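You operate a simulated robot arm through the tools that you are given. There is no shell and no other tool. Be economical: measure what you need, move in short steps, check, and stop when the job is done.

You run a simulated two-armed robot. Do the job below in one go: nothing can be reset, and whatever is moved stays where it is left.

Task
Press the lemon into the square blue dish and take the juice to the island worktop.
Fine: dish under the spout and lid shut first; plunger home, the press held steady with the other hand.

Only the result counts: the job must be done as asked and must still hold three seconds after the hand-in. Knocking over, shifting, dropping, spilling or breaking anything else fails it. A push-on lid holds only when it is set on centred and level and pressed home; a screw cap is set on level and turned clockwise until tight.

Robot
Two 6-joint arms with two-finger parallel grippers on one trunk, on a base that drives. Base frame: it is fixed to the floor where the robot stands at the start and does not move with it; the origin is under the middle of the robot, x ahead of it, y to its left, z up; the surface under the hand at the start is at about z = 0.76. Lengths are in m, angles in degrees, forces in N, time in s.
The left shoulder is at the start at [0.06, 0.187, 1.097], the right one opposite. With the tool pointing down near the work surface each hand reaches from about 0.2 to 0.62 m from the robot's upright axis, wherever it stands, measured 20 degrees to its own side. Places, roughly: base of the lemon press [0.5, 0.2, 0.8]; island worktop [-1.7, 0.3, 0.9]; lemon press plunger [0.6, 0.1, 0.8]; lid of the lemon press [0.6, 0.2, 0.9]. Payload 1.57 kg a hand.
Tool frame (each hand has its own): the origin (TCP) lies between the finger pads and is the grasp point; the fingertips stand 0.03 m ahead of it; z points along the fingers, y is the line along which they close. Largest opening 0.11 m; finger width 0.024, thickness 0.012; the body of the gripper, 0.048 by 0.112 m, starts 0.078 m behind the TCP.
Orientation is told as [roll, pitch, yaw] about the base's x, y, z axes, in that order, counted from this pose: with the fingers straight down and closing along the base's y, the tool's x points along the base's -x, its y along +y and its z along -z.

Tools
- The arms move only by the tool arm_command. It takes "left_moves", "right_moves" or both (then of equal length, played together; a hand with none holds still); each is a list of rows, each a list of 3 entries, a list of its own where there are three numbers: the turn, a rotation vector about the base's x, y, z in degrees, then the shift along the base's x, y, z in m, then the closure, from 0 (fully open) to 1 (shut). In form: [[[rx, ry, rz], [tx, ty, tz], gripper], ...]. A call has 1 to 10 rows; each row shifts and turns the commanded pose from where the row before left it. Rows are played at 5 a second. More than 0.05 m and 8.6 degrees between two rows, or a gripper value outside its range, and nothing of the call is played. A pose out of reach is approached as far as the arm can. The call stops where the force on the tool passes 40 N (or 10 N more than at its start, if that is more) or the arm is blocked; 0.2 s more then pass. Each finger travels about 0.153 m/s and halts on what it meets, pressing with about 42 N; the grip force reading is that of the motor and also rises with nothing between the fingers. The clock runs only during rows and for 0.2 s after the last one: add rows that do not move to give the fingers time. It gives the time, the measured TCP pose, the force on the tool (base axes), the opening and the grip force at its end, in the units of the frame above (readings bear some noise), with the torque about the TCP (base axes, N m) and any sound that the robot's microphone picked up.
- Cameras (640 x 400 px; columns grow to the right, rows downward): "scene" is now at [0.017, 0.0052, 1.6404]; the picture's right is [0.07, -1.00, 0.00], its down [-0.75, -0.06, -0.66] and it looks along [0.66, 0.05, -0.75] (base axes); focal length 253 px, centre (320, 200). "left" rides on the left gripper at [0.07, -0.016, -0.141] in its tool frame; the picture's right is [0.23, 0.97, 0.00], its down [-0.85, 0.20, -0.48] and it looks along [-0.47, 0.11, 0.88] (tool axes); focal length 222 px, centre (320, 200). "right" rides on the right gripper at [0.07, 0.016, -0.141] in its tool frame; the picture's right is [-0.23, 0.97, 0.00], its down [-0.86, -0.20, -0.48] and it looks along [-0.47, -0.11, 0.88] (tool axes); focal length 222 px, centre (320, 200). There is no depth. A picture from a camera that has moved, and an enlarged one, comes with that camera's place and axes in the base frame and with its lens.
- snapshot(camera): a new picture of that camera. The clock stands still meanwhile.
- lift_body(by): slides the trunk up (or, below 0, down) by that many m; the arms and the scene camera ride with it, the base frame stays. It gives what a move gives, with no picture.
- roll_base(legs): drives the robot by 1 to 6 legs, each [ahead, left, turn to the left] in m, m and degrees, along the robot's own axes; the way and the turn of a leg run together, so that a leg with both is an arc; at most 1.5 m and 180 degrees a leg. The arms and the cameras ride along, it lands a little off, and it stops where it bumps. It gives what a move gives.
- pan_tilt(pan, tilt): turns the head with the scene camera to pan (to the left, within 86 degrees either way) and tilt (down, from -29 to 69), counted from straight ahead of the robot. It gives what a move gives.
- inspect(camera, box): a new picture of the part [left, top, right, bottom] of that camera's present view, enlarged. The clock stands still meanwhile.
- job_done(): hands the job in; it is judged then, once.

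Work in short steps. Places have to be worked out from the pictures, the camera data and where the tool is seen: move nearer, look again, correct. Check each grasp and each placing, and mend what went wrong. You have 120 turns and 108 pictures in all, those below and enlarged ones among them. Open the grippers and draw the arms clear of the work before you hand the job in, unless the task says otherwise; then end with one line.

The tools are called after "Emit:" by a JSON object that holds its "op" and its "data". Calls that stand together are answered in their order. arm_command: Moves the arms, as the interface text tells. Its arguments: {"type":"object","properties":{"left_moves":{"type":"array","items":{"type":"array"}},"right_moves":{"type":"array","items":{"type":"array"}}},"required":[]} The other tools are called the same way: lift_body (by) slides the trunk up or down; roll_base (legs) drives the base; pan_tilt (pan, tilt) turns the head that bears the scene camera; snapshot (camera) takes a picture; inspect (camera, box) takes an enlarged picture of a part of a camera's view; job_done () hands the job in.

At the start:

```text
t: 0.0
left_tcp_pos: [0.4042, 0.3621, 1.1801]
left_tool_rot: [0.0, -0.1, 0.0]
left_force: [-0.1, -0.9, 0.1]
left_moment: [-0.02, 0.03, -0.02]
left_width: 0.1101
left_grasp_force: 0.0
right_tcp_pos: [0.343, -0.0073, 1.199]
right_tool_rot: [0.0, 0.0, 0.0]
right_force: [-0.2, 0.0, 0.2]
right_moment: [-0.01, 0.0, -0.02]
right_width: 0.1098
right_grasp_force: 0.0
trunk travel left (down, up): [-0.725, 0.265]
robot x, y, heading: [-0.0001, 0.0009, 0.0]
head pan, tilt: [4.3, 48.5]
```

scene: 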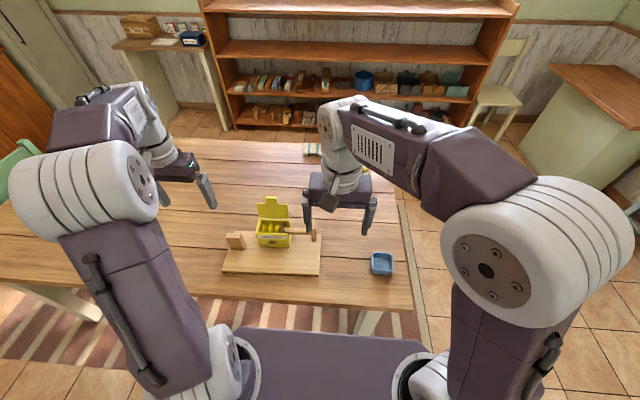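
right: 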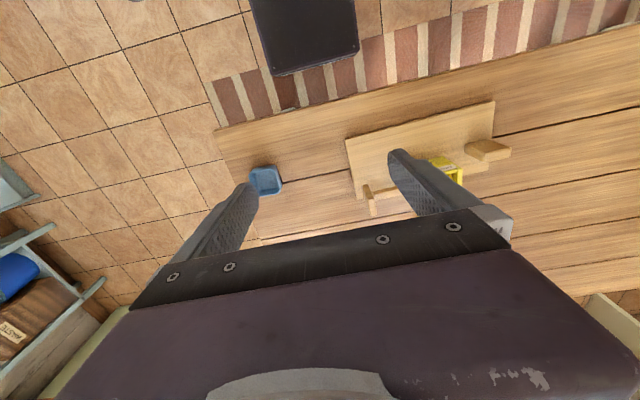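
left: 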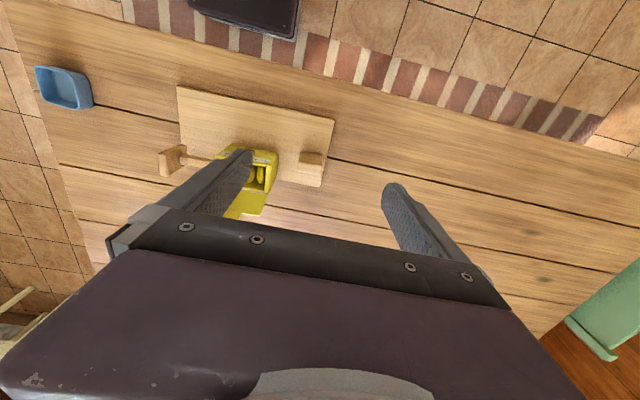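

I'll look at the press and the dish close up first.

Emit:
{"op": "inspect", "data": {"camera": "scene", "box": [210, 180, 410, 305]}}

Emit:
{"op": "inspect", "data": {"camera": "left", "box": [20, 50, 360, 260]}}

Emit:
{"op": "inspect", "data": {"camera": "right", "box": [220, 80, 540, 280]}}

```text
3.20 times, centred on (310, 242) of scene
camera zoom: at [0.017, 0.0052, 1.6404], right [0.07, -1.0, 0.0], down [-0.75, -0.06, -0.66], along [0.66, 0.05, -0.75], focal length 809 px, centre (352, 64)
```

zoom: 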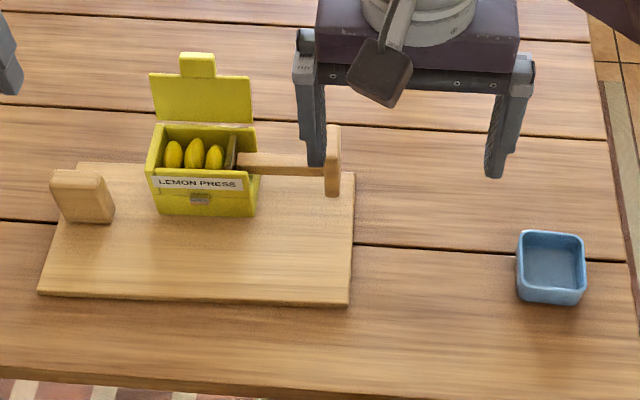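

```text
1.88 times, centred on (190, 155) of left
camera zoom: at [0.3347, 0.3453, 1.3219], right [-0.23, 0.97, 0.0], down [0.85, 0.2, 0.48], along [0.47, 0.11, -0.88], focal length 418 px, centre (565, 285)
```

zoom: 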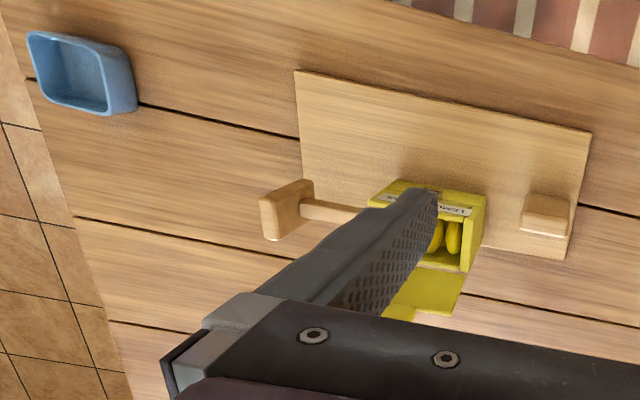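

```text
2.00 times, centred on (380, 180) of right
camera zoom: at [0.2735, 0.0094, 1.3391], right [0.23, 0.97, 0.0], down [0.86, -0.2, 0.48], along [0.47, -0.11, -0.88], focal length 444 px, centre (200, 240)
```

zoom: 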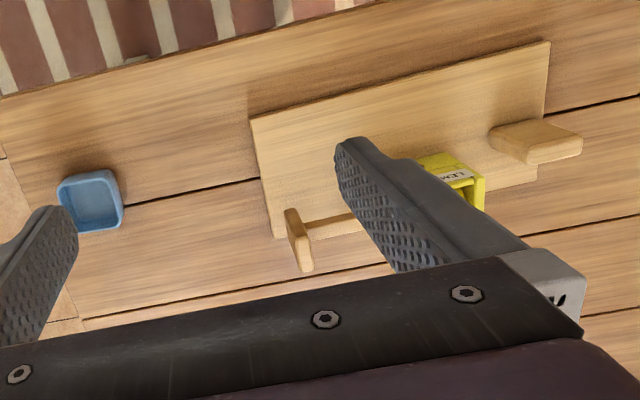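

The press opens upward with its plunger on the right (pushes towards +y), the spout faces me, and the dish is near (0.48,-0.19). I move the right hand above the dish.

Emit:
{"op": "arm_command", "data": {"right_moves": [[[0, 0, 0], [0.02, -0.026, -0.028], 0], [[0, 0, 0], [0.02, -0.026, -0.028], 0], [[0, 0, 0], [0.02, -0.026, -0.028], 0], [[0, 0, 0], [0.02, -0.026, -0.028], 0], [[0, 0, 0], [0.02, -0.026, -0.028], 0], [[0, 0, 0], [0.02, -0.026, -0.028], 0], [[0, 0, 0], [0.02, -0.026, -0.028], 0]]}}

Emit:
{"op": "snapshot", "data": {"camera": "right"}}

Emit:
{"op": "inspect", "data": {"camera": "scene", "box": [210, 180, 410, 305]}}

```text
t: 1.6
left_tcp_pos: [0.4054, 0.3596, 1.1808]
left_tool_rot: [0.1, 0.0, 0.1]
left_force: [-0.8, -0.5, -0.5]
left_moment: [0.01, 0.02, 0.0]
left_width: 0.1102
left_grasp_force: 0.2
right_tcp_pos: [0.4844, -0.1901, 1.0009]
right_tool_rot: [0.2, 0.1, 0.0]
right_force: [-0.3, -0.6, 0.3]
right_moment: [0.03, 0.0, 0.0]
right_width: 0.1101
right_grasp_force: 0.1
trunk travel left (down, up): [-0.725, 0.265]
robot x, y, heading: [0.0007, 0.0008, 0.0]
head pan, tilt: [4.3, 48.5]
```

```text
101 pictures are left
camera right: at [0.4148, -0.1742, 1.142], right [0.23, 0.97, 0.0], down [0.86, -0.2, 0.48], along [0.47, -0.11, -0.88], focal length 222 px, centre (320, 200)
```

right: 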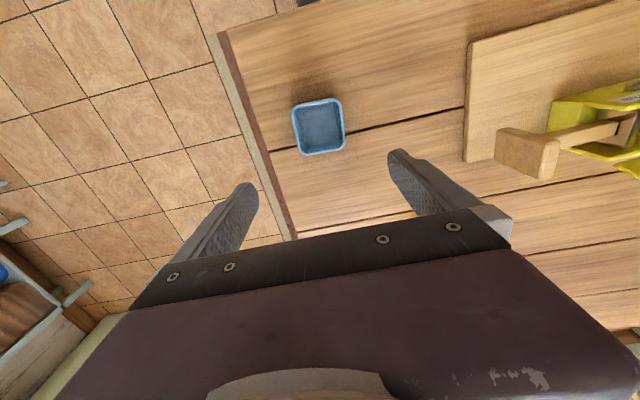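

```text
3.20 times, centred on (310, 242) of scene
camera zoom: at [0.0189, 0.0037, 1.6404], right [0.07, -1.0, 0.0], down [-0.75, -0.05, -0.66], along [0.66, 0.05, -0.75], focal length 809 px, centre (352, 64)
```

zoom: 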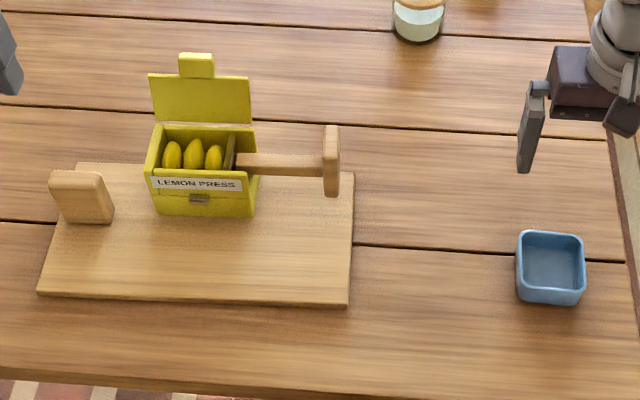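

The dish centre works out at about (0.477,-0.188), rim z≈0.80. Lowering the hand part way and rechecking.

Emit:
{"op": "arm_command", "data": {"right_moves": [[[0, 0, 0], [-0.004, 0.001, -0.045], 0], [[0, 0, 0], [-0.004, 0.001, -0.045], 0], [[0, 0, 0], [0, 0, -0.04], 0]]}}

Emit:
{"op": "snapshot", "data": {"camera": "right"}}

Emit:
{"op": "inspect", "data": {"camera": "scene", "box": [310, 200, 470, 300]}}

```text
t: 2.4
left_tcp_pos: [0.4049, 0.361, 1.1823]
left_tool_rot: [0.0, -0.1, 0.0]
left_force: [0.6, 1.0, -0.1]
left_moment: [0.0, -0.03, -0.02]
left_width: 0.11
left_grasp_force: 0.0
right_tcp_pos: [0.4761, -0.1859, 0.8727]
right_tool_rot: [-0.1, 0.0, 0.0]
right_force: [0.9, -0.2, -0.9]
right_moment: [-0.01, 0.0, -0.01]
right_width: 0.1099
right_grasp_force: 0.0
trunk travel left (down, up): [-0.725, 0.265]
robot x, y, heading: [0.0004, 0.0029, 0.1]
head pan, tilt: [4.3, 48.5]
```

```text
99 pictures are left
camera right: at [0.4049, -0.1713, 1.013], right [0.23, 0.97, 0.0], down [0.85, -0.2, 0.48], along [0.47, -0.11, -0.88], focal length 222 px, centre (320, 200)
```

right: 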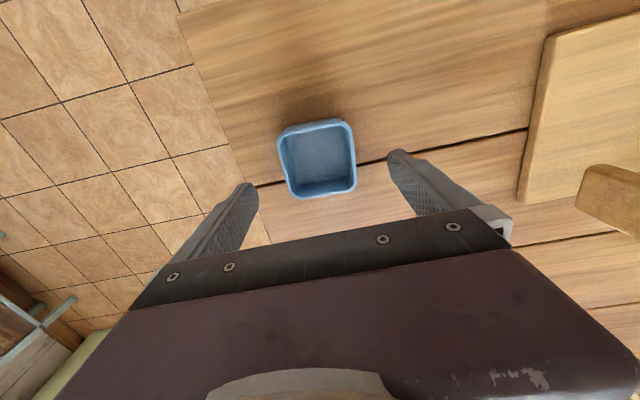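

```text
4.00 times, centred on (390, 250) of scene
camera zoom: at [0.0175, 0.0052, 1.6405], right [0.07, -1.0, 0.0], down [-0.75, -0.06, -0.66], along [0.66, 0.05, -0.75], focal length 1011 px, centre (40, 0)
```

zoom: 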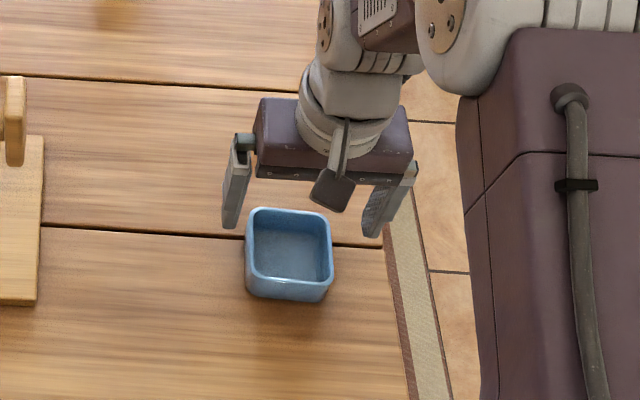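

Dish is centred between the fingers to within a few mm; lowering and gripping.

Emit:
{"op": "arm_command", "data": {"right_moves": [[[0, 0, 0], [-0.001, -0.003, -0.04], 0], [[0, 0, 0], [0, 0, -0.029], 0], [[0, 0, 0], [0, 0, 0], 0.25], [[0, 0, 0], [0, 0, 0], 0.4], [[0, 0, 0], [0, 0, 0], 0.6], [[0, 0, 0], [0, 0, 0], 0.6]]}}

Emit:
{"op": "snapshot", "data": {"camera": "right"}}

```text
t: 3.8
left_tcp_pos: [0.4047, 0.3625, 1.182]
left_tool_rot: [0.0, 0.0, 0.0]
left_force: [-0.3, -0.8, -0.7]
left_moment: [0.01, 0.01, 0.0]
left_width: 0.11
left_grasp_force: 0.0
right_tcp_pos: [0.4734, -0.1897, 0.8049]
right_tool_rot: [-0.1, 0.0, 0.0]
right_force: [0.1, -0.4, -0.3]
right_moment: [-0.02, 0.01, 0.0]
right_width: 0.074
right_grasp_force: 41.8
trunk travel left (down, up): [-0.725, 0.265]
robot x, y, heading: [-0.0019, 0.0048, -0.3]
head pan, tilt: [4.3, 48.5]
```

```text
97 pictures are left
camera right: at [0.4035, -0.1738, 0.9442], right [0.23, 0.97, 0.0], down [0.86, -0.2, 0.48], along [0.47, -0.11, -0.88], focal length 222 px, centre (320, 200)
```

right: 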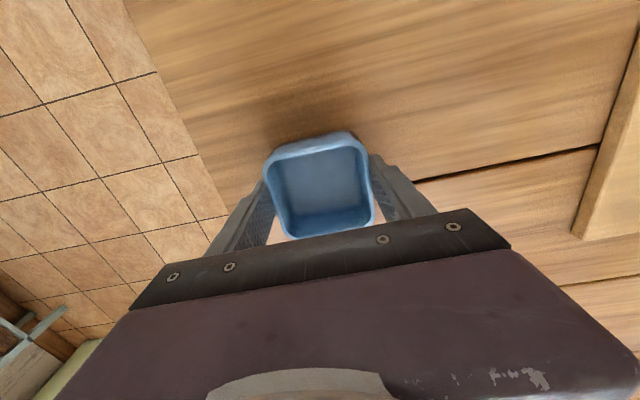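

Dish gripped (0.074 m). Lifting it clear, then zooming on the press spout.

Emit:
{"op": "arm_command", "data": {"right_moves": [[[0, 0, 0], [0, 0, 0.04], 0.6], [[0, 0, 0], [-0.03, 0, 0.04], 0.6], [[0, 0, 0], [-0.03, 0.03, 0.02], 0.6]]}}

Emit:
{"op": "inspect", "data": {"camera": "scene", "box": [220, 190, 324, 255]}}

Emit:
{"op": "snapshot", "data": {"camera": "right"}}

```text
t: 4.6
left_tcp_pos: [0.4022, 0.3629, 1.1807]
left_tool_rot: [-0.1, -0.1, -0.1]
left_force: [-0.1, 0.0, 0.6]
left_moment: [-0.04, 0.02, 0.0]
left_width: 0.11
left_grasp_force: 0.0
right_tcp_pos: [0.4123, -0.1588, 0.9058]
right_tool_rot: [-0.1, 0.0, 0.0]
right_force: [-0.3, 0.1, -1.5]
right_moment: [-0.04, 0.01, -0.04]
right_width: 0.0741
right_grasp_force: 42.1
trunk travel left (down, up): [-0.725, 0.265]
robot x, y, heading: [-0.0005, -0.0026, -0.1]
head pan, tilt: [4.3, 48.5]
```

```text
6.15 times, centred on (272, 222) of scene
camera zoom: at [0.0159, 0.0073, 1.6404], right [0.07, -1.0, 0.0], down [-0.75, -0.06, -0.66], along [0.66, 0.05, -0.75], focal length 1555 px, centre (615, 62)
```

zoom: 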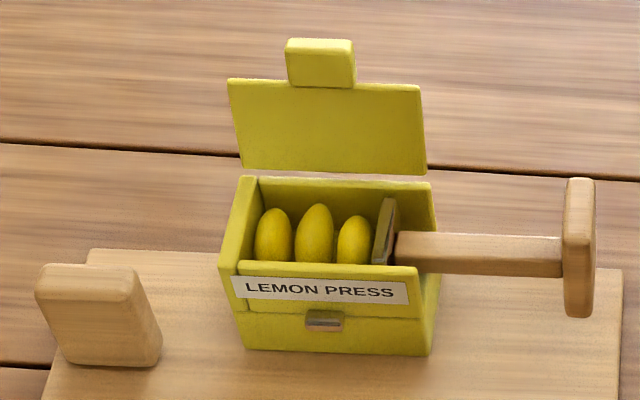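

```text
95 pictures are left
camera right: at [0.3426, -0.1423, 1.045], right [0.23, 0.97, 0.0], down [0.85, -0.2, 0.48], along [0.47, -0.11, -0.88], focal length 222 px, centre (320, 200)
```

right: 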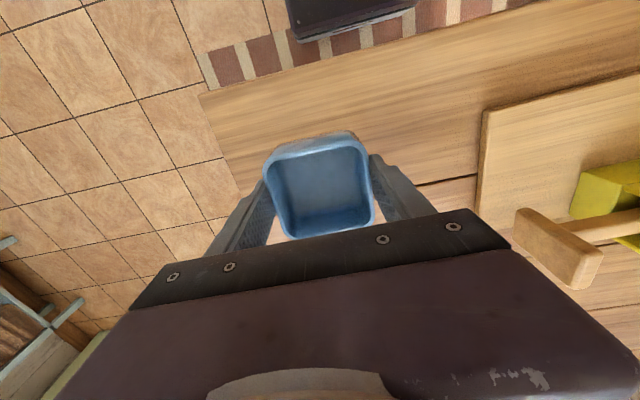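

Spout is around y≈0.222, front face x≈0.516. I shift the left arm outward and swing the dish over in front of the press, staying in front of the plunger handle.

Emit:
{"op": "arm_command", "data": {"right_moves": [[[0, 0, 0], [0.0, 0.042, 0.005], 0.6], [[0, 0, 0], [0.0, 0.042, 0.005], 0.6], [[0, 0, 0], [0.0, 0.042, 0.005], 0.6], [[0, 0, 0], [0.0, 0.042, 0.005], 0.6], [[0, 0, 0], [0.0, 0.042, 0.0], 0.6], [[0, 0, 0], [0.005, 0.042, 0], 0.6], [[0, 0, 0], [0.005, 0.042, 0], 0.6], [[0, 0, 0], [0.005, 0.042, 0], 0.6], [[0, 0, 0], [0.005, 0.042, 0], 0.6], [[0, 0, 0], [0, 0, 0], 0.6]], "left_moves": [[[0, 0, 0], [0, 0.04, 0], 0], [[0, 0, 0], [0, 0.04, 0], 0], [[0, 0, 0], [0, 0.02, 0], 0], [[0, 0, 0], [0, 0, 0], 0], [[0, 0, 0], [0, 0, 0], 0], [[0, 0, 0], [0, 0, 0], 0], [[0, 0, 0], [0, 0, 0], 0], [[0, 0, 0], [0, 0, 0], 0], [[0, 0, 0], [0, 0, 0], 0], [[0, 0, 0], [0, 0, 0], 0]]}}

Emit:
{"op": "snapshot", "data": {"camera": "right"}}

Emit:
{"op": "snapshot", "data": {"camera": "scene"}}

Emit:
{"op": "snapshot", "data": {"camera": "left"}}

```text
t: 6.8
left_tcp_pos: [0.4047, 0.46, 1.1809]
left_tool_rot: [0.0, -0.1, 0.0]
left_force: [-0.5, 0.2, -0.6]
left_moment: [0.04, 0.01, -0.02]
left_width: 0.11
left_grasp_force: 0.0
right_tcp_pos: [0.4253, 0.2089, 0.9226]
right_tool_rot: [-0.1, 0.1, 0.0]
right_force: [-0.3, -0.2, 0.1]
right_moment: [0.0, 0.02, -0.01]
right_width: 0.0742
right_grasp_force: 41.9
right hand out of reach, approached as far as the arm can: row 9
trunk travel left (down, up): [-0.725, 0.265]
robot x, y, heading: [-0.0033, 0.0012, 0.1]
head pan, tilt: [4.3, 48.5]
```

```text
94 pictures are left
camera right: at [0.3557, 0.2257, 1.0644], right [0.23, 0.97, 0.0], down [0.86, -0.2, 0.48], along [0.47, -0.11, -0.88], focal length 222 px, centre (320, 200)
```

right: 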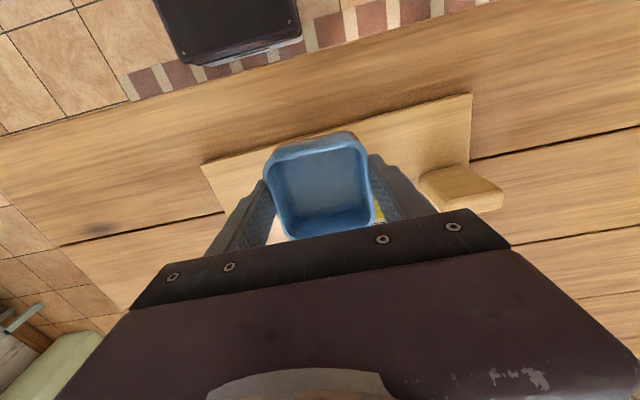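

```text
93 pictures are left
camera scene: at [0.0167, 0.0045, 1.6404], right [0.07, -1.0, 0.0], down [-0.75, -0.06, -0.66], along [0.66, 0.05, -0.75], focal length 253 px, centre (320, 200)
```

scene: 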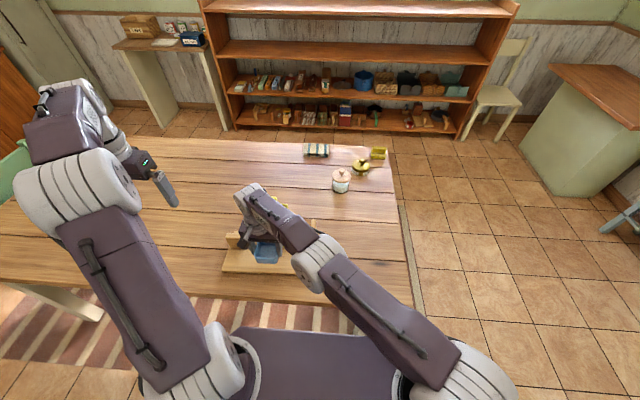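

```text
92 pictures are left
camera left: at [0.3341, 0.4444, 1.3222], right [-0.23, 0.97, 0.0], down [0.85, 0.2, 0.48], along [0.47, 0.11, -0.88], focal length 222 px, centre (320, 200)
```

left: 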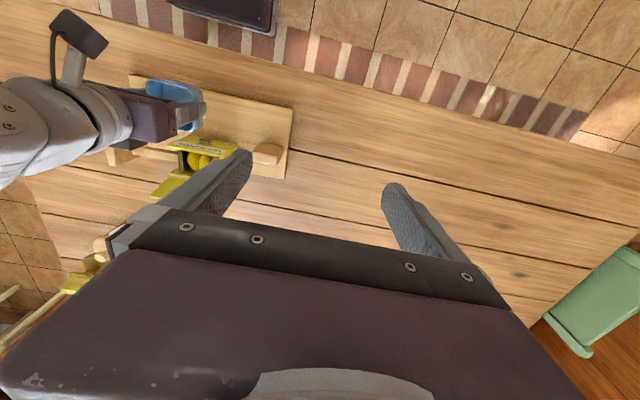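

Right arm's reach ends here, so I'll pull the hand back right and drive the base 0.15 m to the left.

Emit:
{"op": "arm_command", "data": {"right_moves": [[[0, 0, 0], [-0.01, -0.04, 0.01], 0.6], [[0, 0, 0], [0.0, -0.045, 0.01], 0.6], [[0, 0, 0], [0.0, -0.045, 0.01], 0.6]]}}

Emit:
{"op": "roll_base", "data": {"legs": [[0, 0.15, 0]]}}

Emit:
{"op": "inspect", "data": {"camera": "scene", "box": [250, 170, 410, 270]}}

```text
t: 7.6
left_tcp_pos: [0.4036, 0.4606, 1.1807]
left_tool_rot: [-0.1, 0.0, -0.1]
left_force: [-0.2, 0.1, 0.8]
left_moment: [0.01, -0.02, -0.02]
left_width: 0.11
left_grasp_force: 0.0
right_tcp_pos: [0.4166, 0.0784, 0.9531]
right_tool_rot: [0.1, -0.1, -0.1]
right_force: [-0.2, 1.0, -1.0]
right_moment: [-0.03, 0.01, 0.0]
right_width: 0.0741
right_grasp_force: 41.9
trunk travel left (down, up): [-0.725, 0.265]
robot x, y, heading: [0.0008, -0.0001, -0.1]
head pan, tilt: [4.3, 48.5]
```

```text
t: 9.0
left_tcp_pos: [0.4046, 0.6086, 1.181]
left_tool_rot: [0.2, -0.1, -0.1]
left_force: [-0.2, 0.7, 0.6]
left_moment: [0.0, 0.0, -0.01]
left_width: 0.1099
left_grasp_force: 0.0
right_tcp_pos: [0.4158, 0.2269, 0.953]
right_tool_rot: [0.1, -0.1, -0.2]
right_force: [0.6, -0.2, -0.5]
right_moment: [-0.04, 0.02, 0.02]
right_width: 0.0741
right_grasp_force: 42.0
trunk travel left (down, up): [-0.725, 0.265]
robot x, y, heading: [0.0022, 0.1486, -0.1]
head pan, tilt: [4.3, 48.5]
```

```text
4.00 times, centred on (330, 220) of scene
camera zoom: at [0.0171, 0.1523, 1.6404], right [0.07, -1.0, 0.0], down [-0.75, -0.05, -0.66], along [0.66, 0.05, -0.75], focal length 1011 px, centre (280, 120)
```

zoom: 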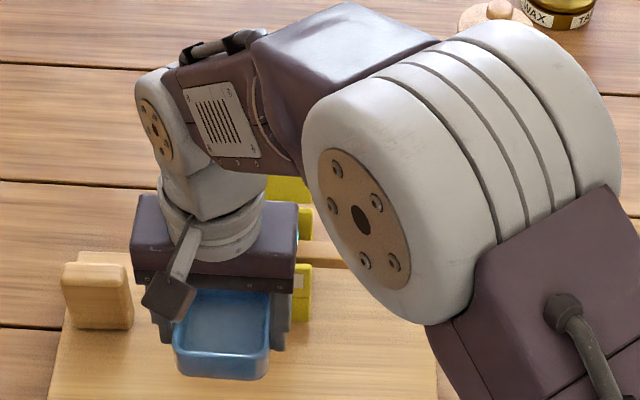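

The robot is now well placed. I descend just in front of the press to just above the board, watching the force.

Emit:
{"op": "arm_command", "data": {"right_moves": [[[0, 0, 0], [0.012, -0.005, -0.04], 0.6], [[0, 0, 0], [0.012, 0, -0.04], 0.6], [[0, 0, 0], [0, 0, -0.03], 0.6], [[0, 0, 0], [0, 0, -0.012], 0.6]]}}

Emit:
{"op": "inspect", "data": {"camera": "scene", "box": [250, 190, 378, 270]}}

Emit:
{"op": "snapshot", "data": {"camera": "right"}}

```text
t: 10.0
left_tcp_pos: [0.4052, 0.6088, 1.1818]
left_tool_rot: [0.0, 0.0, -0.2]
left_force: [-0.4, -0.7, 0.5]
left_moment: [0.01, 0.0, -0.02]
left_width: 0.1099
left_grasp_force: 0.2
right_tcp_pos: [0.4412, 0.2231, 0.8321]
right_tool_rot: [0.0, 0.0, 0.0]
right_force: [-0.4, -0.4, -1.2]
right_moment: [0.02, 0.01, 0.02]
right_width: 0.0739
right_grasp_force: 41.6
trunk travel left (down, up): [-0.725, 0.265]
robot x, y, heading: [-0.0033, 0.1487, 0.1]
head pan, tilt: [4.3, 48.5]
```

```text
5.00 times, centred on (314, 230) of scene
camera zoom: at [0.0176, 0.154, 1.6404], right [0.07, -1.0, 0.0], down [-0.75, -0.05, -0.66], along [0.66, 0.05, -0.75], focal length 1263 px, centre (350, 50)
```

zoom: 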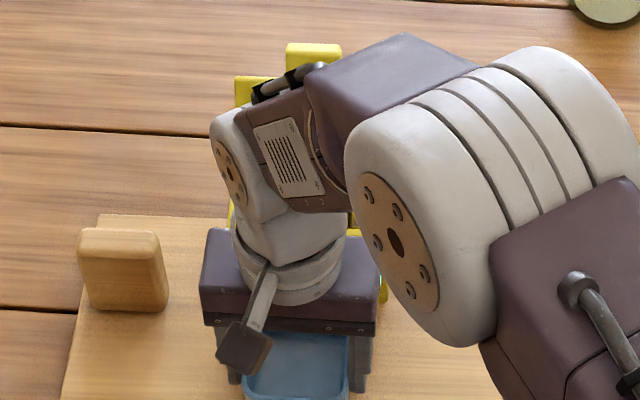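

```text
89 pictures are left
camera right: at [0.3707, 0.2395, 0.9719], right [0.23, 0.97, 0.0], down [0.85, -0.2, 0.48], along [0.47, -0.11, -0.88], focal length 222 px, centre (320, 200)
```

right: 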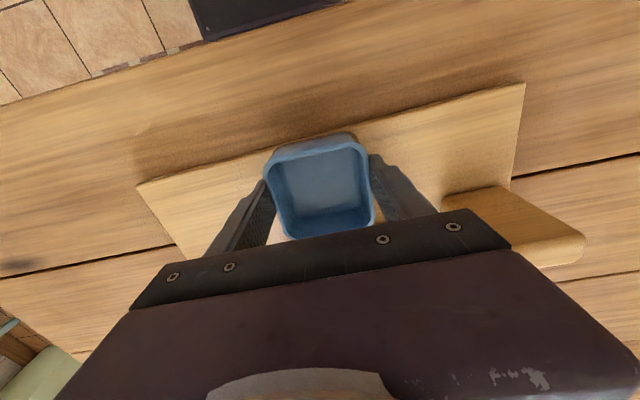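

No contact yet. Sliding forward in small steps towards x=0.473 beneath the spout, then down.

Emit:
{"op": "arm_command", "data": {"right_moves": [[[0, 0, 0], [0.012, 0, 0], 0.6], [[0, 0, 0], [0.01, 0, 0], 0.6], [[0, 0, 0], [0.008, 0, 0], 0.6], [[0, 0, 0], [0, 0, -0.004], 0.6], [[0, 0, 0], [0, 0, -0.003], 0.6]]}}

```text
t: 11.2
left_tcp_pos: [0.4042, 0.6105, 1.1816]
left_tool_rot: [0.0, 0.0, -0.2]
left_force: [0.0, -0.1, -0.2]
left_moment: [-0.02, -0.01, -0.01]
left_width: 0.11
left_grasp_force: 0.1
right_tcp_pos: [0.4693, 0.2229, 0.8246]
right_tool_rot: [0.0, 0.0, -0.1]
right_force: [-0.5, -0.2, -0.6]
right_moment: [-0.01, 0.0, -0.02]
right_width: 0.074
right_grasp_force: 42.0
trunk travel left (down, up): [-0.725, 0.265]
robot x, y, heading: [0.0012, 0.1493, 0.1]
head pan, tilt: [4.3, 48.5]
```

Still free; lowering by millimetres.

Emit:
{"op": "arm_command", "data": {"right_moves": [[[0, 0, 0], [0, 0, -0.002], 0.6], [[0, 0, 0], [0, 0, -0.001], 0.6], [[0, 0, 0], [0, 0, -0.001], 0.6]]}}

```text
t: 12.0
left_tcp_pos: [0.4041, 0.609, 1.181]
left_tool_rot: [0.0, 0.0, -0.1]
left_force: [-0.2, -0.3, 0.4]
left_moment: [-0.03, 0.02, 0.03]
left_width: 0.1098
left_grasp_force: 0.1
right_tcp_pos: [0.4702, 0.2244, 0.8207]
right_tool_rot: [0.0, 0.0, -0.1]
right_force: [0.0, 0.1, -0.1]
right_moment: [0.04, 0.01, 0.01]
right_width: 0.074
right_grasp_force: 41.8
trunk travel left (down, up): [-0.725, 0.265]
robot x, y, heading: [0.0024, 0.1512, -0.1]
head pan, tilt: [4.3, 48.5]
```

Weight still seems to be on the hand; a few more millimetres down.

Emit:
{"op": "arm_command", "data": {"right_moves": [[[0, 0, 0], [0, 0, -0.001], 0.6], [[0, 0, 0], [0, 0, -0.001], 0.6], [[0, 0, 0], [0, 0, -0.001], 0.6]]}}

```text
t: 12.8
left_tcp_pos: [0.4042, 0.6105, 1.1812]
left_tool_rot: [0.0, -0.1, 0.0]
left_force: [-0.1, -0.4, 0.4]
left_moment: [0.02, -0.03, -0.03]
left_width: 0.11
left_grasp_force: 0.1
right_tcp_pos: [0.4699, 0.2246, 0.8188]
right_tool_rot: [0.0, 0.0, -0.1]
right_force: [-0.6, -0.8, 10.1]
right_moment: [-0.19, -0.23, -0.05]
right_width: 0.074
right_grasp_force: 42.3
trunk travel left (down, up): [-0.725, 0.265]
robot x, y, heading: [0.0003, 0.1496, 0.5]
head pan, tilt: [4.3, 48.5]
```

Contact with the board (10 N). Releasing, rising and backing off to look.

Emit:
{"op": "arm_command", "data": {"right_moves": [[[0, 0, 0], [0, 0, 0], 0.4], [[0, 0, 0], [0, 0, 0], 0.0], [[0, 0, 0], [0, 0, 0], 0.0], [[0, 0, 0], [0, 0, 0.03], 0], [[0, 0, 0], [-0.01, 0, 0.045], 0], [[0, 0, 0], [-0.02, -0.03, 0.03], 0], [[0, 0, 0], [-0.02, -0.045, 0.0], 0], [[0, 0, 0], [-0.02, -0.045, 0.0], 0], [[0, 0, 0], [-0.0, -0.045, 0.0], 0], [[0, 0, 0], [-0.0, -0.045, 0.0], 0]]}}

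Emit:
{"op": "inspect", "data": {"camera": "scene", "box": [240, 180, 400, 280]}}

```text
t: 15.0
left_tcp_pos: [0.4052, 0.6082, 1.1803]
left_tool_rot: [0.1, 0.0, -0.2]
left_force: [-0.3, -0.3, 0.6]
left_moment: [0.02, 0.0, -0.01]
left_width: 0.1102
left_grasp_force: 0.1
right_tcp_pos: [0.4002, 0.0119, 0.9224]
right_tool_rot: [0.1, 0.0, 0.0]
right_force: [0.2, 0.5, 0.3]
right_moment: [0.02, -0.01, 0.0]
right_width: 0.1099
right_grasp_force: 0.0
trunk travel left (down, up): [-0.725, 0.265]
robot x, y, heading: [-0.001, 0.1508, 0.2]
head pan, tilt: [4.3, 48.5]
```

```text
4.00 times, centred on (320, 230) of scene
camera zoom: at [0.0174, 0.1526, 1.6404], right [0.07, -1.0, 0.0], down [-0.75, -0.05, -0.66], along [0.66, 0.05, -0.75], focal length 1011 px, centre (320, 80)
```

zoom: 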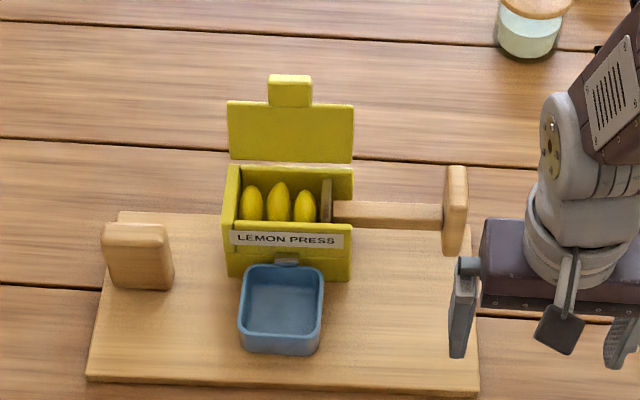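

Dish sits square in front of the press, centred on the spout. Zooming to verify the spout overhang.

Emit:
{"op": "inspect", "data": {"camera": "scene", "box": [288, 215, 336, 245]}}

Emit:
{"op": "snapshot", "data": {"camera": "right"}}

```text
13.33 times, centred on (312, 230) of scene
camera zoom: at [0.0174, 0.1526, 1.6404], right [0.07, -1.0, 0.0], down [-0.75, -0.05, -0.66], along [0.66, 0.05, -0.75], focal length 3369 px, centre (427, -200)
```

zoom: 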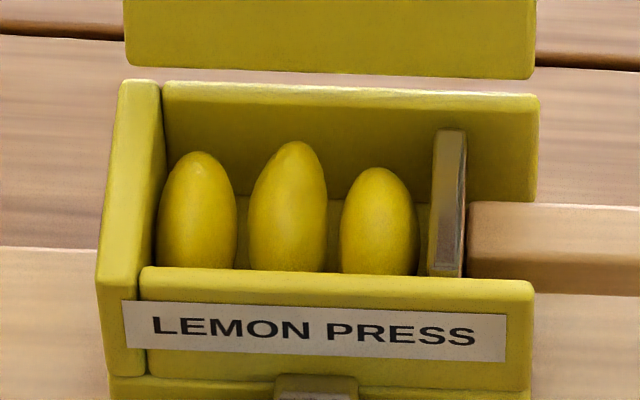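

```text
86 pictures are left
camera right: at [0.3295, 0.0283, 1.0629], right [0.23, 0.97, 0.0], down [0.85, -0.2, 0.48], along [0.47, -0.11, -0.88], focal length 222 px, centre (320, 200)
```

right: 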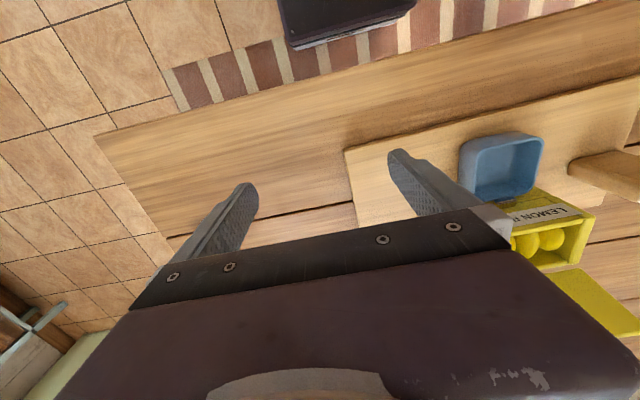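

Emit:
{"op": "inspect", "data": {"camera": "scene", "box": [292, 232, 332, 257]}}

Emit:
{"op": "inspect", "data": {"camera": "right", "box": [440, 110, 600, 210]}}

```text
16.00 times, centred on (312, 244) of scene
camera zoom: at [0.0174, 0.1526, 1.6404], right [0.07, -1.0, 0.0], down [-0.75, -0.05, -0.66], along [0.66, 0.05, -0.75], focal length 4043 px, centre (448, -512)
```

zoom: 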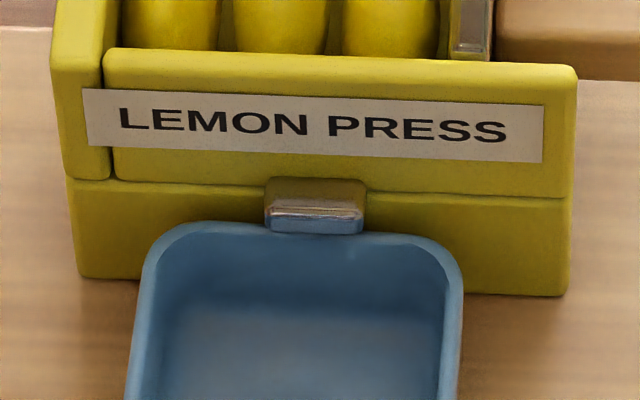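

```text
4.00 times, centred on (520, 160) of right
camera zoom: at [0.3295, 0.0283, 1.0629], right [0.23, 0.97, 0.0], down [0.85, -0.2, 0.48], along [0.47, -0.11, -0.88], focal length 888 px, centre (-480, 360)
```

zoom: 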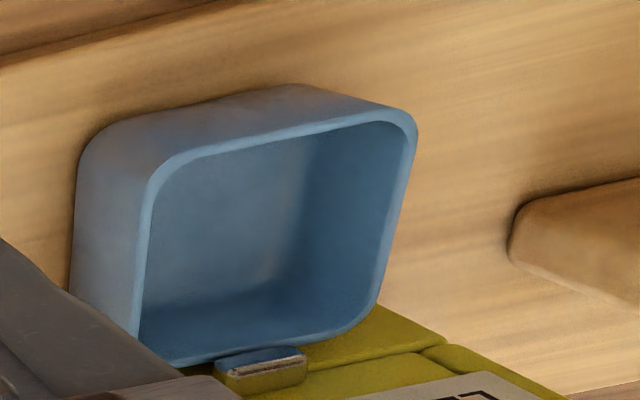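

The spout tip appears right at the dish's far rim; I need a low view. I bring the left hand (closed, tilted forward) so its camera looks at the spout from low front-left.

Emit:
{"op": "arm_command", "data": {"left_moves": [[[0, -5.6, 0], [-0.0056, -0.03, -0.035], 0.5], [[0, -5.6, 0], [-0.0056, -0.03, -0.035], 1], [[0, -5.6, 0], [-0.0056, -0.03, -0.035], 1], [[0, -5.6, 0], [-0.0056, -0.03, -0.035], 1], [[0, -5.6, 0], [-0.0056, -0.03, -0.035], 1], [[0, -5.6, 0], [-0.0056, -0.03, -0.035], 1], [[0, -5.6, 0], [-0.0056, -0.03, -0.035], 1], [[0, -5.6, 0], [-0.0056, -0.03, -0.03], 1]]}}

Emit:
{"op": "snapshot", "data": {"camera": "left"}}

```text
t: 16.8
left_tcp_pos: [0.4234, 0.418, 1.0144]
left_tool_rot: [-1.4, -41.4, 0.6]
left_force: [-0.7, -0.3, -0.3]
left_moment: [0.02, 0.03, -0.01]
left_width: 0.0
left_grasp_force: 21.1
left hand out of reach, approached as far as the arm can: row 6, 7, 8
right_tcp_pos: [0.4005, 0.0119, 0.9219]
right_tool_rot: [0.0, -0.1, -0.1]
right_force: [0.2, 0.1, 0.2]
right_moment: [0.01, -0.01, -0.02]
right_width: 0.1101
right_grasp_force: 0.1
trunk travel left (down, up): [-0.725, 0.265]
robot x, y, heading: [-0.0017, 0.1491, -0.1]
head pan, tilt: [4.3, 48.5]
```

```text
83 pictures are left
camera left: at [0.2777, 0.4044, 1.0742], right [-0.17, 0.97, -0.17], down [0.32, 0.22, 0.92], along [0.93, 0.1, -0.35], focal length 222 px, centre (320, 200)
```

left: 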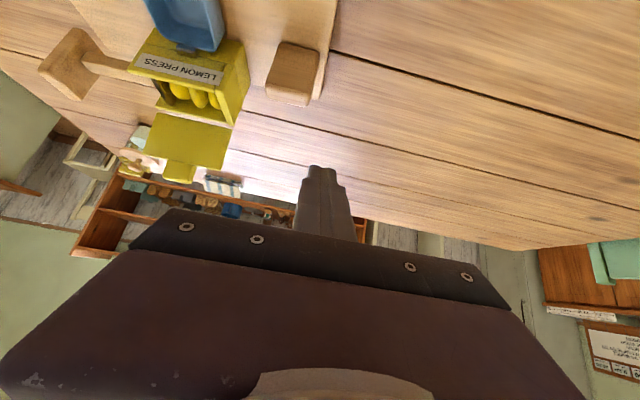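

Emit:
{"op": "inspect", "data": {"camera": "left", "box": [120, 0, 264, 90]}}

```text
4.44 times, centred on (192, 45) of left
camera zoom: at [0.2777, 0.4044, 1.0742], right [-0.17, 0.97, -0.17], down [0.32, 0.22, 0.92], along [0.93, 0.1, -0.35], focal length 987 px, centre (889, 889)
```

zoom: 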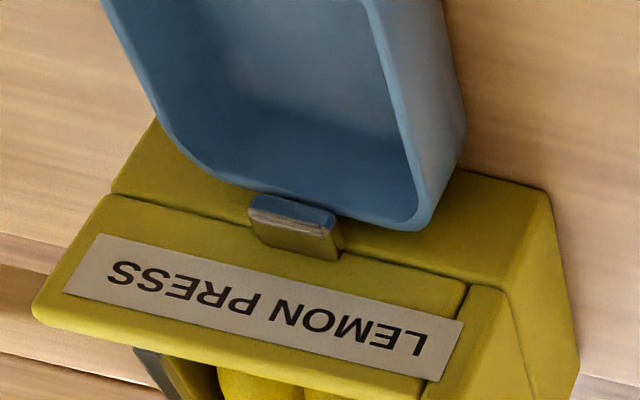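

Spout bottom and rim are within a few mm of the same height; I need a nearly horizontal view. Lowering the left camera.

Emit:
{"op": "arm_command", "data": {"left_moves": [[[0, 0, 0], [0.01, 0, -0.04], 1], [[0, 0, 0], [0.01, 0, -0.04], 1], [[0, 0, 0], [0.01, 0, -0.04], 1], [[0, 0, 0], [0.0, 0, -0.04], 1]]}}

Emit:
{"op": "snapshot", "data": {"camera": "left"}}

```text
t: 17.8
left_tcp_pos: [0.5091, 0.4528, 0.9011]
left_tool_rot: [-2.7, -41.0, 1.3]
left_force: [0.6, 0.6, 0.3]
left_moment: [-0.03, -0.03, 0.0]
left_width: 0.0002
left_grasp_force: 21.6
left hand out of reach, approached as far as the arm can: row 1, 2, 3, 4
right_tcp_pos: [0.4005, 0.0138, 0.9221]
right_tool_rot: [0.0, 0.2, 0.0]
right_force: [0.3, 0.1, -0.1]
right_moment: [-0.04, 0.04, 0.0]
right_width: 0.11
right_grasp_force: 0.0
trunk travel left (down, up): [-0.725, 0.265]
robot x, y, heading: [0.0017, 0.1471, -0.1]
head pan, tilt: [4.3, 48.5]
```

```text
81 pictures are left
camera left: at [0.3627, 0.4411, 0.9628], right [-0.16, 0.97, -0.18], down [0.33, 0.23, 0.91], along [0.93, 0.09, -0.36], focal length 222 px, centre (320, 200)
```

left: 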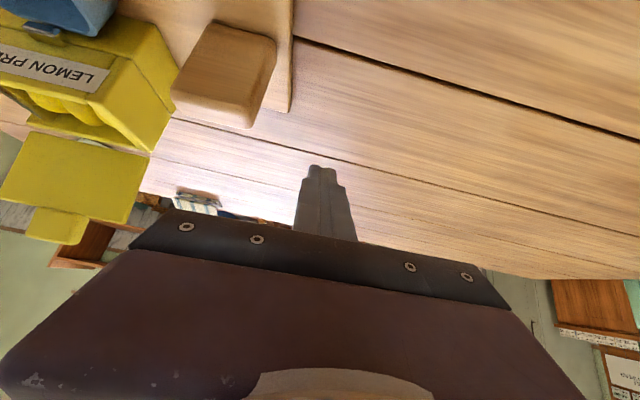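

Emit:
{"op": "inspect", "data": {"camera": "left", "box": [0, 0, 128, 80]}}

```text
5.00 times, centred on (64, 40) of left
camera zoom: at [0.3627, 0.4411, 0.9628], right [-0.16, 0.97, -0.18], down [0.33, 0.23, 0.91], along [0.93, 0.09, -0.36], focal length 1111 px, centre (1600, 1000)
```

zoom: 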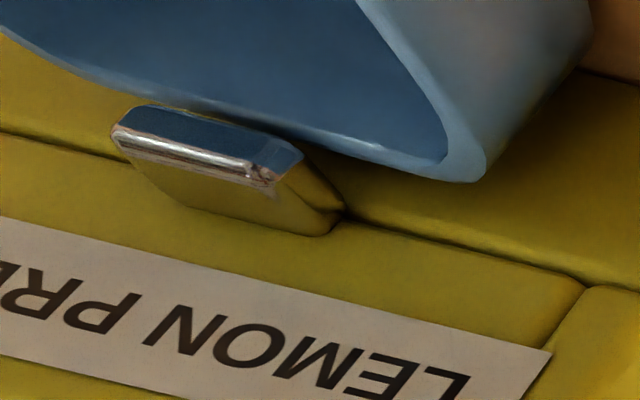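

Spout's front-bottom edge coincides with the dish's far rim, so the dish needs to go ~1 cm further in, and clearance is tight. I'll regrip the dish and nudge it gently forward while feeling the force.

Emit:
{"op": "arm_command", "data": {"right_moves": [[[0, 0, 0], [0.01, 0.042, 0.01], 0], [[0, 0, 0], [0.01, 0.042, 0], 0], [[0, 0, 0], [0.01, 0.042, 0], 0], [[0, 0, 0], [0.015, 0.042, 0], 0], [[0, 0, 0], [0.015, 0.042, -0.01], 0], [[0, 0, 0], [0.01, 0, -0.04], 0], [[0, 0, 0], [0, 0, -0.035], 0], [[0, 0, 0], [0, 0, -0.025], 0]]}}

Emit:
{"op": "snapshot", "data": {"camera": "right"}}

```text
t: 19.6
left_tcp_pos: [0.5081, 0.4527, 0.9022]
left_tool_rot: [-2.7, -41.0, 1.2]
left_force: [0.1, -0.1, -0.3]
left_moment: [0.0, -0.02, 0.0]
left_width: 0.0
left_grasp_force: 21.5
right_tcp_pos: [0.469, 0.2235, 0.8218]
right_tool_rot: [-0.1, -0.1, -0.2]
right_force: [-0.1, -0.7, -0.5]
right_moment: [0.01, 0.01, -0.03]
right_width: 0.1099
right_grasp_force: 0.1
trunk travel left (down, up): [-0.725, 0.265]
robot x, y, heading: [0.0016, 0.1497, 0.1]
head pan, tilt: [4.3, 48.5]
```

```text
79 pictures are left
camera right: at [0.4, 0.2405, 0.9626], right [0.23, 0.97, 0.0], down [0.85, -0.2, 0.48], along [0.47, -0.11, -0.88], focal length 222 px, centre (320, 200)
```

right: 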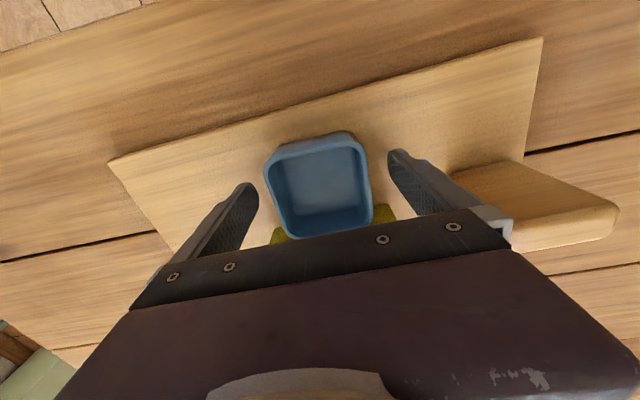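

Straddling the dish. Closing, then stepping 2 mm forward at a time.

Emit:
{"op": "arm_command", "data": {"right_moves": [[[0, 0, 0], [0, 0, 0], 0.3], [[0, 0, 0], [0, 0, 0], 0.6], [[0, 0, 0], [0, 0, 0], 0.6], [[0, 0, 0], [0.002, 0, 0], 0.6], [[0, 0, 0], [0.001, 0, 0], 0.6]]}}

Emit:
{"op": "inspect", "data": {"camera": "left", "box": [0, 0, 128, 80]}}

```text
t: 20.8
left_tcp_pos: [0.5075, 0.4547, 0.902]
left_tool_rot: [-2.7, -41.1, 1.3]
left_force: [-0.1, 0.4, 0.4]
left_moment: [0.01, 0.02, 0.03]
left_width: 0.0001
left_grasp_force: 21.5
right_tcp_pos: [0.4725, 0.2235, 0.8213]
right_tool_rot: [0.0, 0.0, -0.1]
right_force: [-0.9, 0.4, -0.1]
right_moment: [0.03, -0.02, 0.0]
right_width: 0.0741
right_grasp_force: 41.5
trunk travel left (down, up): [-0.725, 0.265]
robot x, y, heading: [-0.0001, 0.152, -0.2]
head pan, tilt: [4.3, 48.5]
```

```text
5.00 times, centred on (64, 40) of left
camera zoom: at [0.3617, 0.4405, 0.9637], right [-0.16, 0.97, -0.18], down [0.33, 0.23, 0.92], along [0.93, 0.09, -0.36], focal length 1111 px, centre (1600, 1000)
```

zoom: 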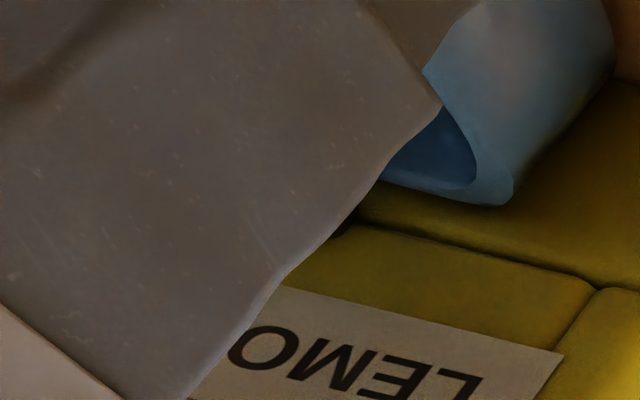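

No resistance; the rim is moving under the spout. Next few mm.

Emit:
{"op": "arm_command", "data": {"right_moves": [[[0, 0, 0], [0.0015, 0, 0], 0.6], [[0, 0, 0], [0.0015, 0, 0], 0.6], [[0, 0, 0], [0, 0, 0], 0.6]]}}

```text
t: 21.6
left_tcp_pos: [0.5072, 0.4534, 0.9035]
left_tool_rot: [-2.6, -41.1, 1.2]
left_force: [-0.3, 0.6, 0.4]
left_moment: [-0.01, 0.01, -0.01]
left_width: 0.0
left_grasp_force: 21.5
right_tcp_pos: [0.4757, 0.2236, 0.8228]
right_tool_rot: [0.0, 0.0, 0.0]
right_force: [-2.7, -0.7, -0.6]
right_moment: [0.01, 0.12, 0.1]
right_width: 0.0741
right_grasp_force: 42.4
trunk travel left (down, up): [-0.725, 0.265]
robot x, y, heading: [0.0023, 0.1492, 0.4]
head pan, tilt: [4.3, 48.5]
```

A slight 2.7 N resistance has appeared; releasing the dish and looking before going on.

Emit:
{"op": "arm_command", "data": {"right_moves": [[[0, 0, 0], [0, 0, 0], 0.4], [[0, 0, 0], [0, 0, 0], 0.0], [[0, 0, 0], [0, 0, 0], 0.0], [[0, 0, 0], [0, 0, 0.04], 0], [[0, 0, 0], [-0.01, 0, 0.045], 0], [[0, 0, 0], [-0.03, -0.03, 0.015], 0], [[0, 0, 0], [-0.03, -0.04, 0.0], 0], [[0, 0, 0], [-0.01, -0.045, 0.0], 0], [[0, 0, 0], [-0.0, -0.045, 0.0], 0], [[0, 0, 0], [-0.0, -0.045, 0.0], 0]]}}

Emit:
{"op": "inspect", "data": {"camera": "left", "box": [0, 0, 128, 80]}}

Emit:
{"op": "inspect", "data": {"camera": "scene", "box": [292, 232, 332, 257]}}

```text
t: 23.8
left_tcp_pos: [0.5067, 0.4523, 0.9034]
left_tool_rot: [-2.6, -41.0, 1.2]
left_force: [0.3, 0.1, 0.6]
left_moment: [-0.01, -0.02, 0.0]
left_width: 0.0
left_grasp_force: 21.0
right_tcp_pos: [0.3958, 0.018, 0.9216]
right_tool_rot: [0.1, 0.0, 0.0]
right_force: [-0.9, 0.6, -0.4]
right_moment: [0.05, 0.0, -0.02]
right_width: 0.1097
right_grasp_force: 0.1
trunk travel left (down, up): [-0.725, 0.265]
robot x, y, heading: [-0.0023, 0.1528, 0.1]
head pan, tilt: [4.3, 48.5]
```

```text
5.00 times, centred on (64, 40) of left
camera zoom: at [0.3616, 0.4394, 0.9641], right [-0.16, 0.97, -0.18], down [0.33, 0.23, 0.92], along [0.93, 0.09, -0.36], focal length 1111 px, centre (1600, 1000)
```

zoom: 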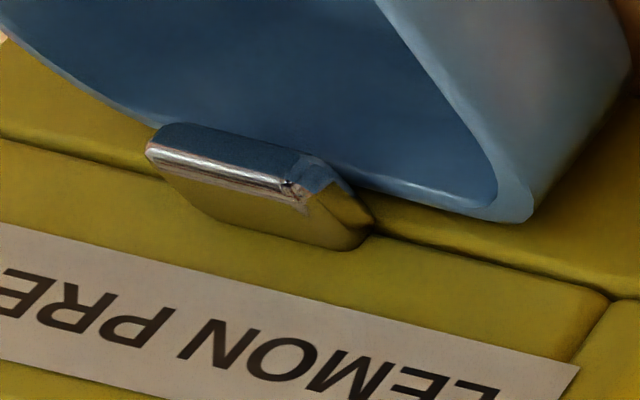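

```text
16.00 times, centred on (312, 244) of scene
camera zoom: at [0.017, 0.1528, 1.6404], right [0.07, -1.0, 0.0], down [-0.75, -0.05, -0.66], along [0.66, 0.05, -0.75], focal length 4043 px, centre (448, -512)
```

zoom: 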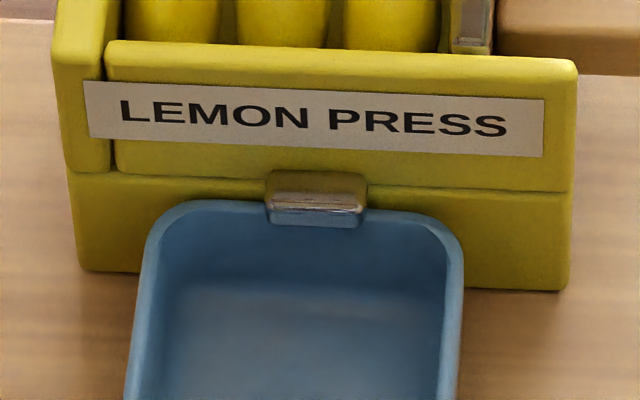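

Now the spout clearly overlaps above the rim, with a bit more room. I regrip and push the dish further until it meets the press face.

Emit:
{"op": "arm_command", "data": {"right_moves": [[[0, 0, 0], [0.01, 0.042, 0.01], 0], [[0, 0, 0], [0.015, 0.042, 0], 0], [[0, 0, 0], [0.015, 0.042, 0], 0], [[0, 0, 0], [0.015, 0.042, 0], 0], [[0, 0, 0], [0.015, 0.038, -0.01], 0], [[0, 0, 0], [0.01, 0, -0.04], 0], [[0, 0, 0], [0, 0, -0.035], 0], [[0, 0, 0], [0, 0, -0.025], 0.2], [[0, 0, 0], [0, 0, 0], 0.6], [[0, 0, 0], [0, 0, 0], 0.6]]}}

Emit:
{"op": "arm_command", "data": {"right_moves": [[[0, 0, 0], [0.001, 0, 0], 0.6], [[0, 0, 0], [0.001, 0, 0], 0.6]]}}

```text
t: 26.0
left_tcp_pos: [0.5068, 0.4533, 0.9031]
left_tool_rot: [-2.7, -41.1, 1.3]
left_force: [-0.2, 0.3, -0.1]
left_moment: [-0.03, -0.03, -0.01]
left_width: 0.0
left_grasp_force: 21.2
right_tcp_pos: [0.4754, 0.2242, 0.8236]
right_tool_rot: [0.0, 0.0, -0.2]
right_force: [-1.3, 0.2, 1.4]
right_moment: [-0.14, 0.19, 0.07]
right_width: 0.0741
right_grasp_force: 42.1
trunk travel left (down, up): [-0.725, 0.265]
robot x, y, heading: [-0.0015, 0.1472, -0.0]
head pan, tilt: [4.3, 48.5]
```

```text
t: 26.6
left_tcp_pos: [0.5051, 0.4528, 0.9033]
left_tool_rot: [-2.7, -41.1, 1.2]
left_force: [1.0, -0.4, 0.8]
left_moment: [0.03, 0.0, -0.02]
left_width: 0.0
left_grasp_force: 21.5
right_tcp_pos: [0.4771, 0.2252, 0.8227]
right_tool_rot: [-0.1, 0.0, 0.0]
right_force: [-5.4, 0.4, 4.1]
right_moment: [-0.04, 0.37, 0.1]
right_width: 0.0739
right_grasp_force: 40.9
trunk travel left (down, up): [-0.725, 0.265]
robot x, y, heading: [-0.0, 0.1489, -0.3]
head pan, tilt: [4.3, 48.5]
```

Resistance grows to 5 N: it's against the press. Release and check again.

Emit:
{"op": "arm_command", "data": {"right_moves": [[[0, 0, 0], [-0.001, 0, 0], 0.6], [[0, 0, 0], [0, 0, 0], 0.4], [[0, 0, 0], [0, 0, 0], 0.0], [[0, 0, 0], [0, 0, 0.04], 0], [[0, 0, 0], [-0.01, 0, 0.045], 0], [[0, 0, 0], [-0.03, -0.03, 0.015], 0], [[0, 0, 0], [-0.03, -0.04, 0.0], 0], [[0, 0, 0], [-0.01, -0.045, 0.0], 0], [[0, 0, 0], [-0.0, -0.045, 0.0], 0], [[0, 0, 0], [-0.0, -0.045, 0.0], 0]], "left_moves": [[[0, 0, 0], [0, 0, 0], 1], [[0, 0, 0], [0, 0, 0], 1], [[0, 0, 0], [0, 0, 0], 1], [[0, 0, 0], [0, 0, 0], 1], [[0, 0, 0], [0, 0, 0], 1], [[0, 0, 0], [0, 0, 0], 1], [[0, 0, 0], [0, 0, 0], 1], [[0, 0, -5], [0, 0, 0], 1], [[0, 0, -5], [0, 0, 0], 1], [[0, 0, -5], [0, 0, 0], 1]]}}

Emit:
{"op": "snapshot", "data": {"camera": "left"}}

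Emit:
{"op": "inspect", "data": {"camera": "scene", "box": [292, 232, 332, 257]}}

```text
t: 28.8
left_tcp_pos: [0.5067, 0.4532, 0.9025]
left_tool_rot: [-1.4, -41.6, -14.4]
left_force: [-0.2, -1.3, -0.1]
left_moment: [0.03, 0.01, 0.01]
left_width: 0.0
left_grasp_force: 21.8
right_tcp_pos: [0.3973, 0.018, 0.9227]
right_tool_rot: [0.1, 0.1, 0.0]
right_force: [0.1, -0.3, -0.1]
right_moment: [-0.01, -0.01, -0.01]
right_width: 0.1098
right_grasp_force: 0.0
trunk travel left (down, up): [-0.725, 0.265]
robot x, y, heading: [-0.0017, 0.15, 0.1]
head pan, tilt: [4.3, 48.5]
```

```text
75 pictures are left
camera left: at [0.3622, 0.4763, 0.9632], right [0.09, 0.98, -0.17], down [0.37, 0.12, 0.92], along [0.92, -0.15, -0.35], focal length 222 px, centre (320, 200)
```

left: 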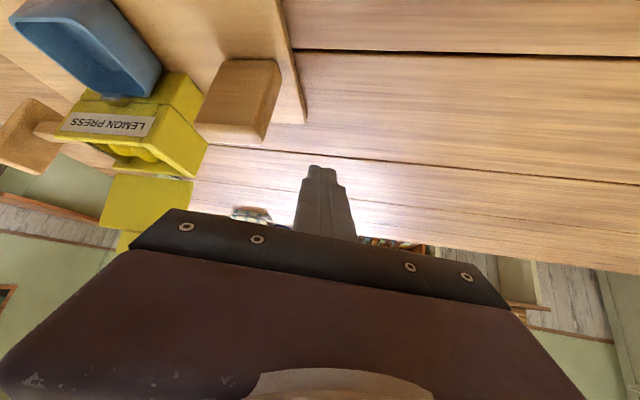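

```text
16.00 times, centred on (312, 244) of scene
camera zoom: at [0.017, 0.1531, 1.6404], right [0.07, -1.0, 0.0], down [-0.75, -0.05, -0.66], along [0.66, 0.05, -0.75], focal length 4043 px, centre (448, -512)
```

zoom: 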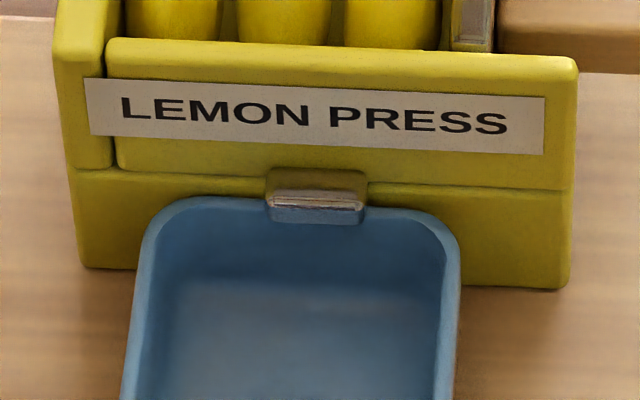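

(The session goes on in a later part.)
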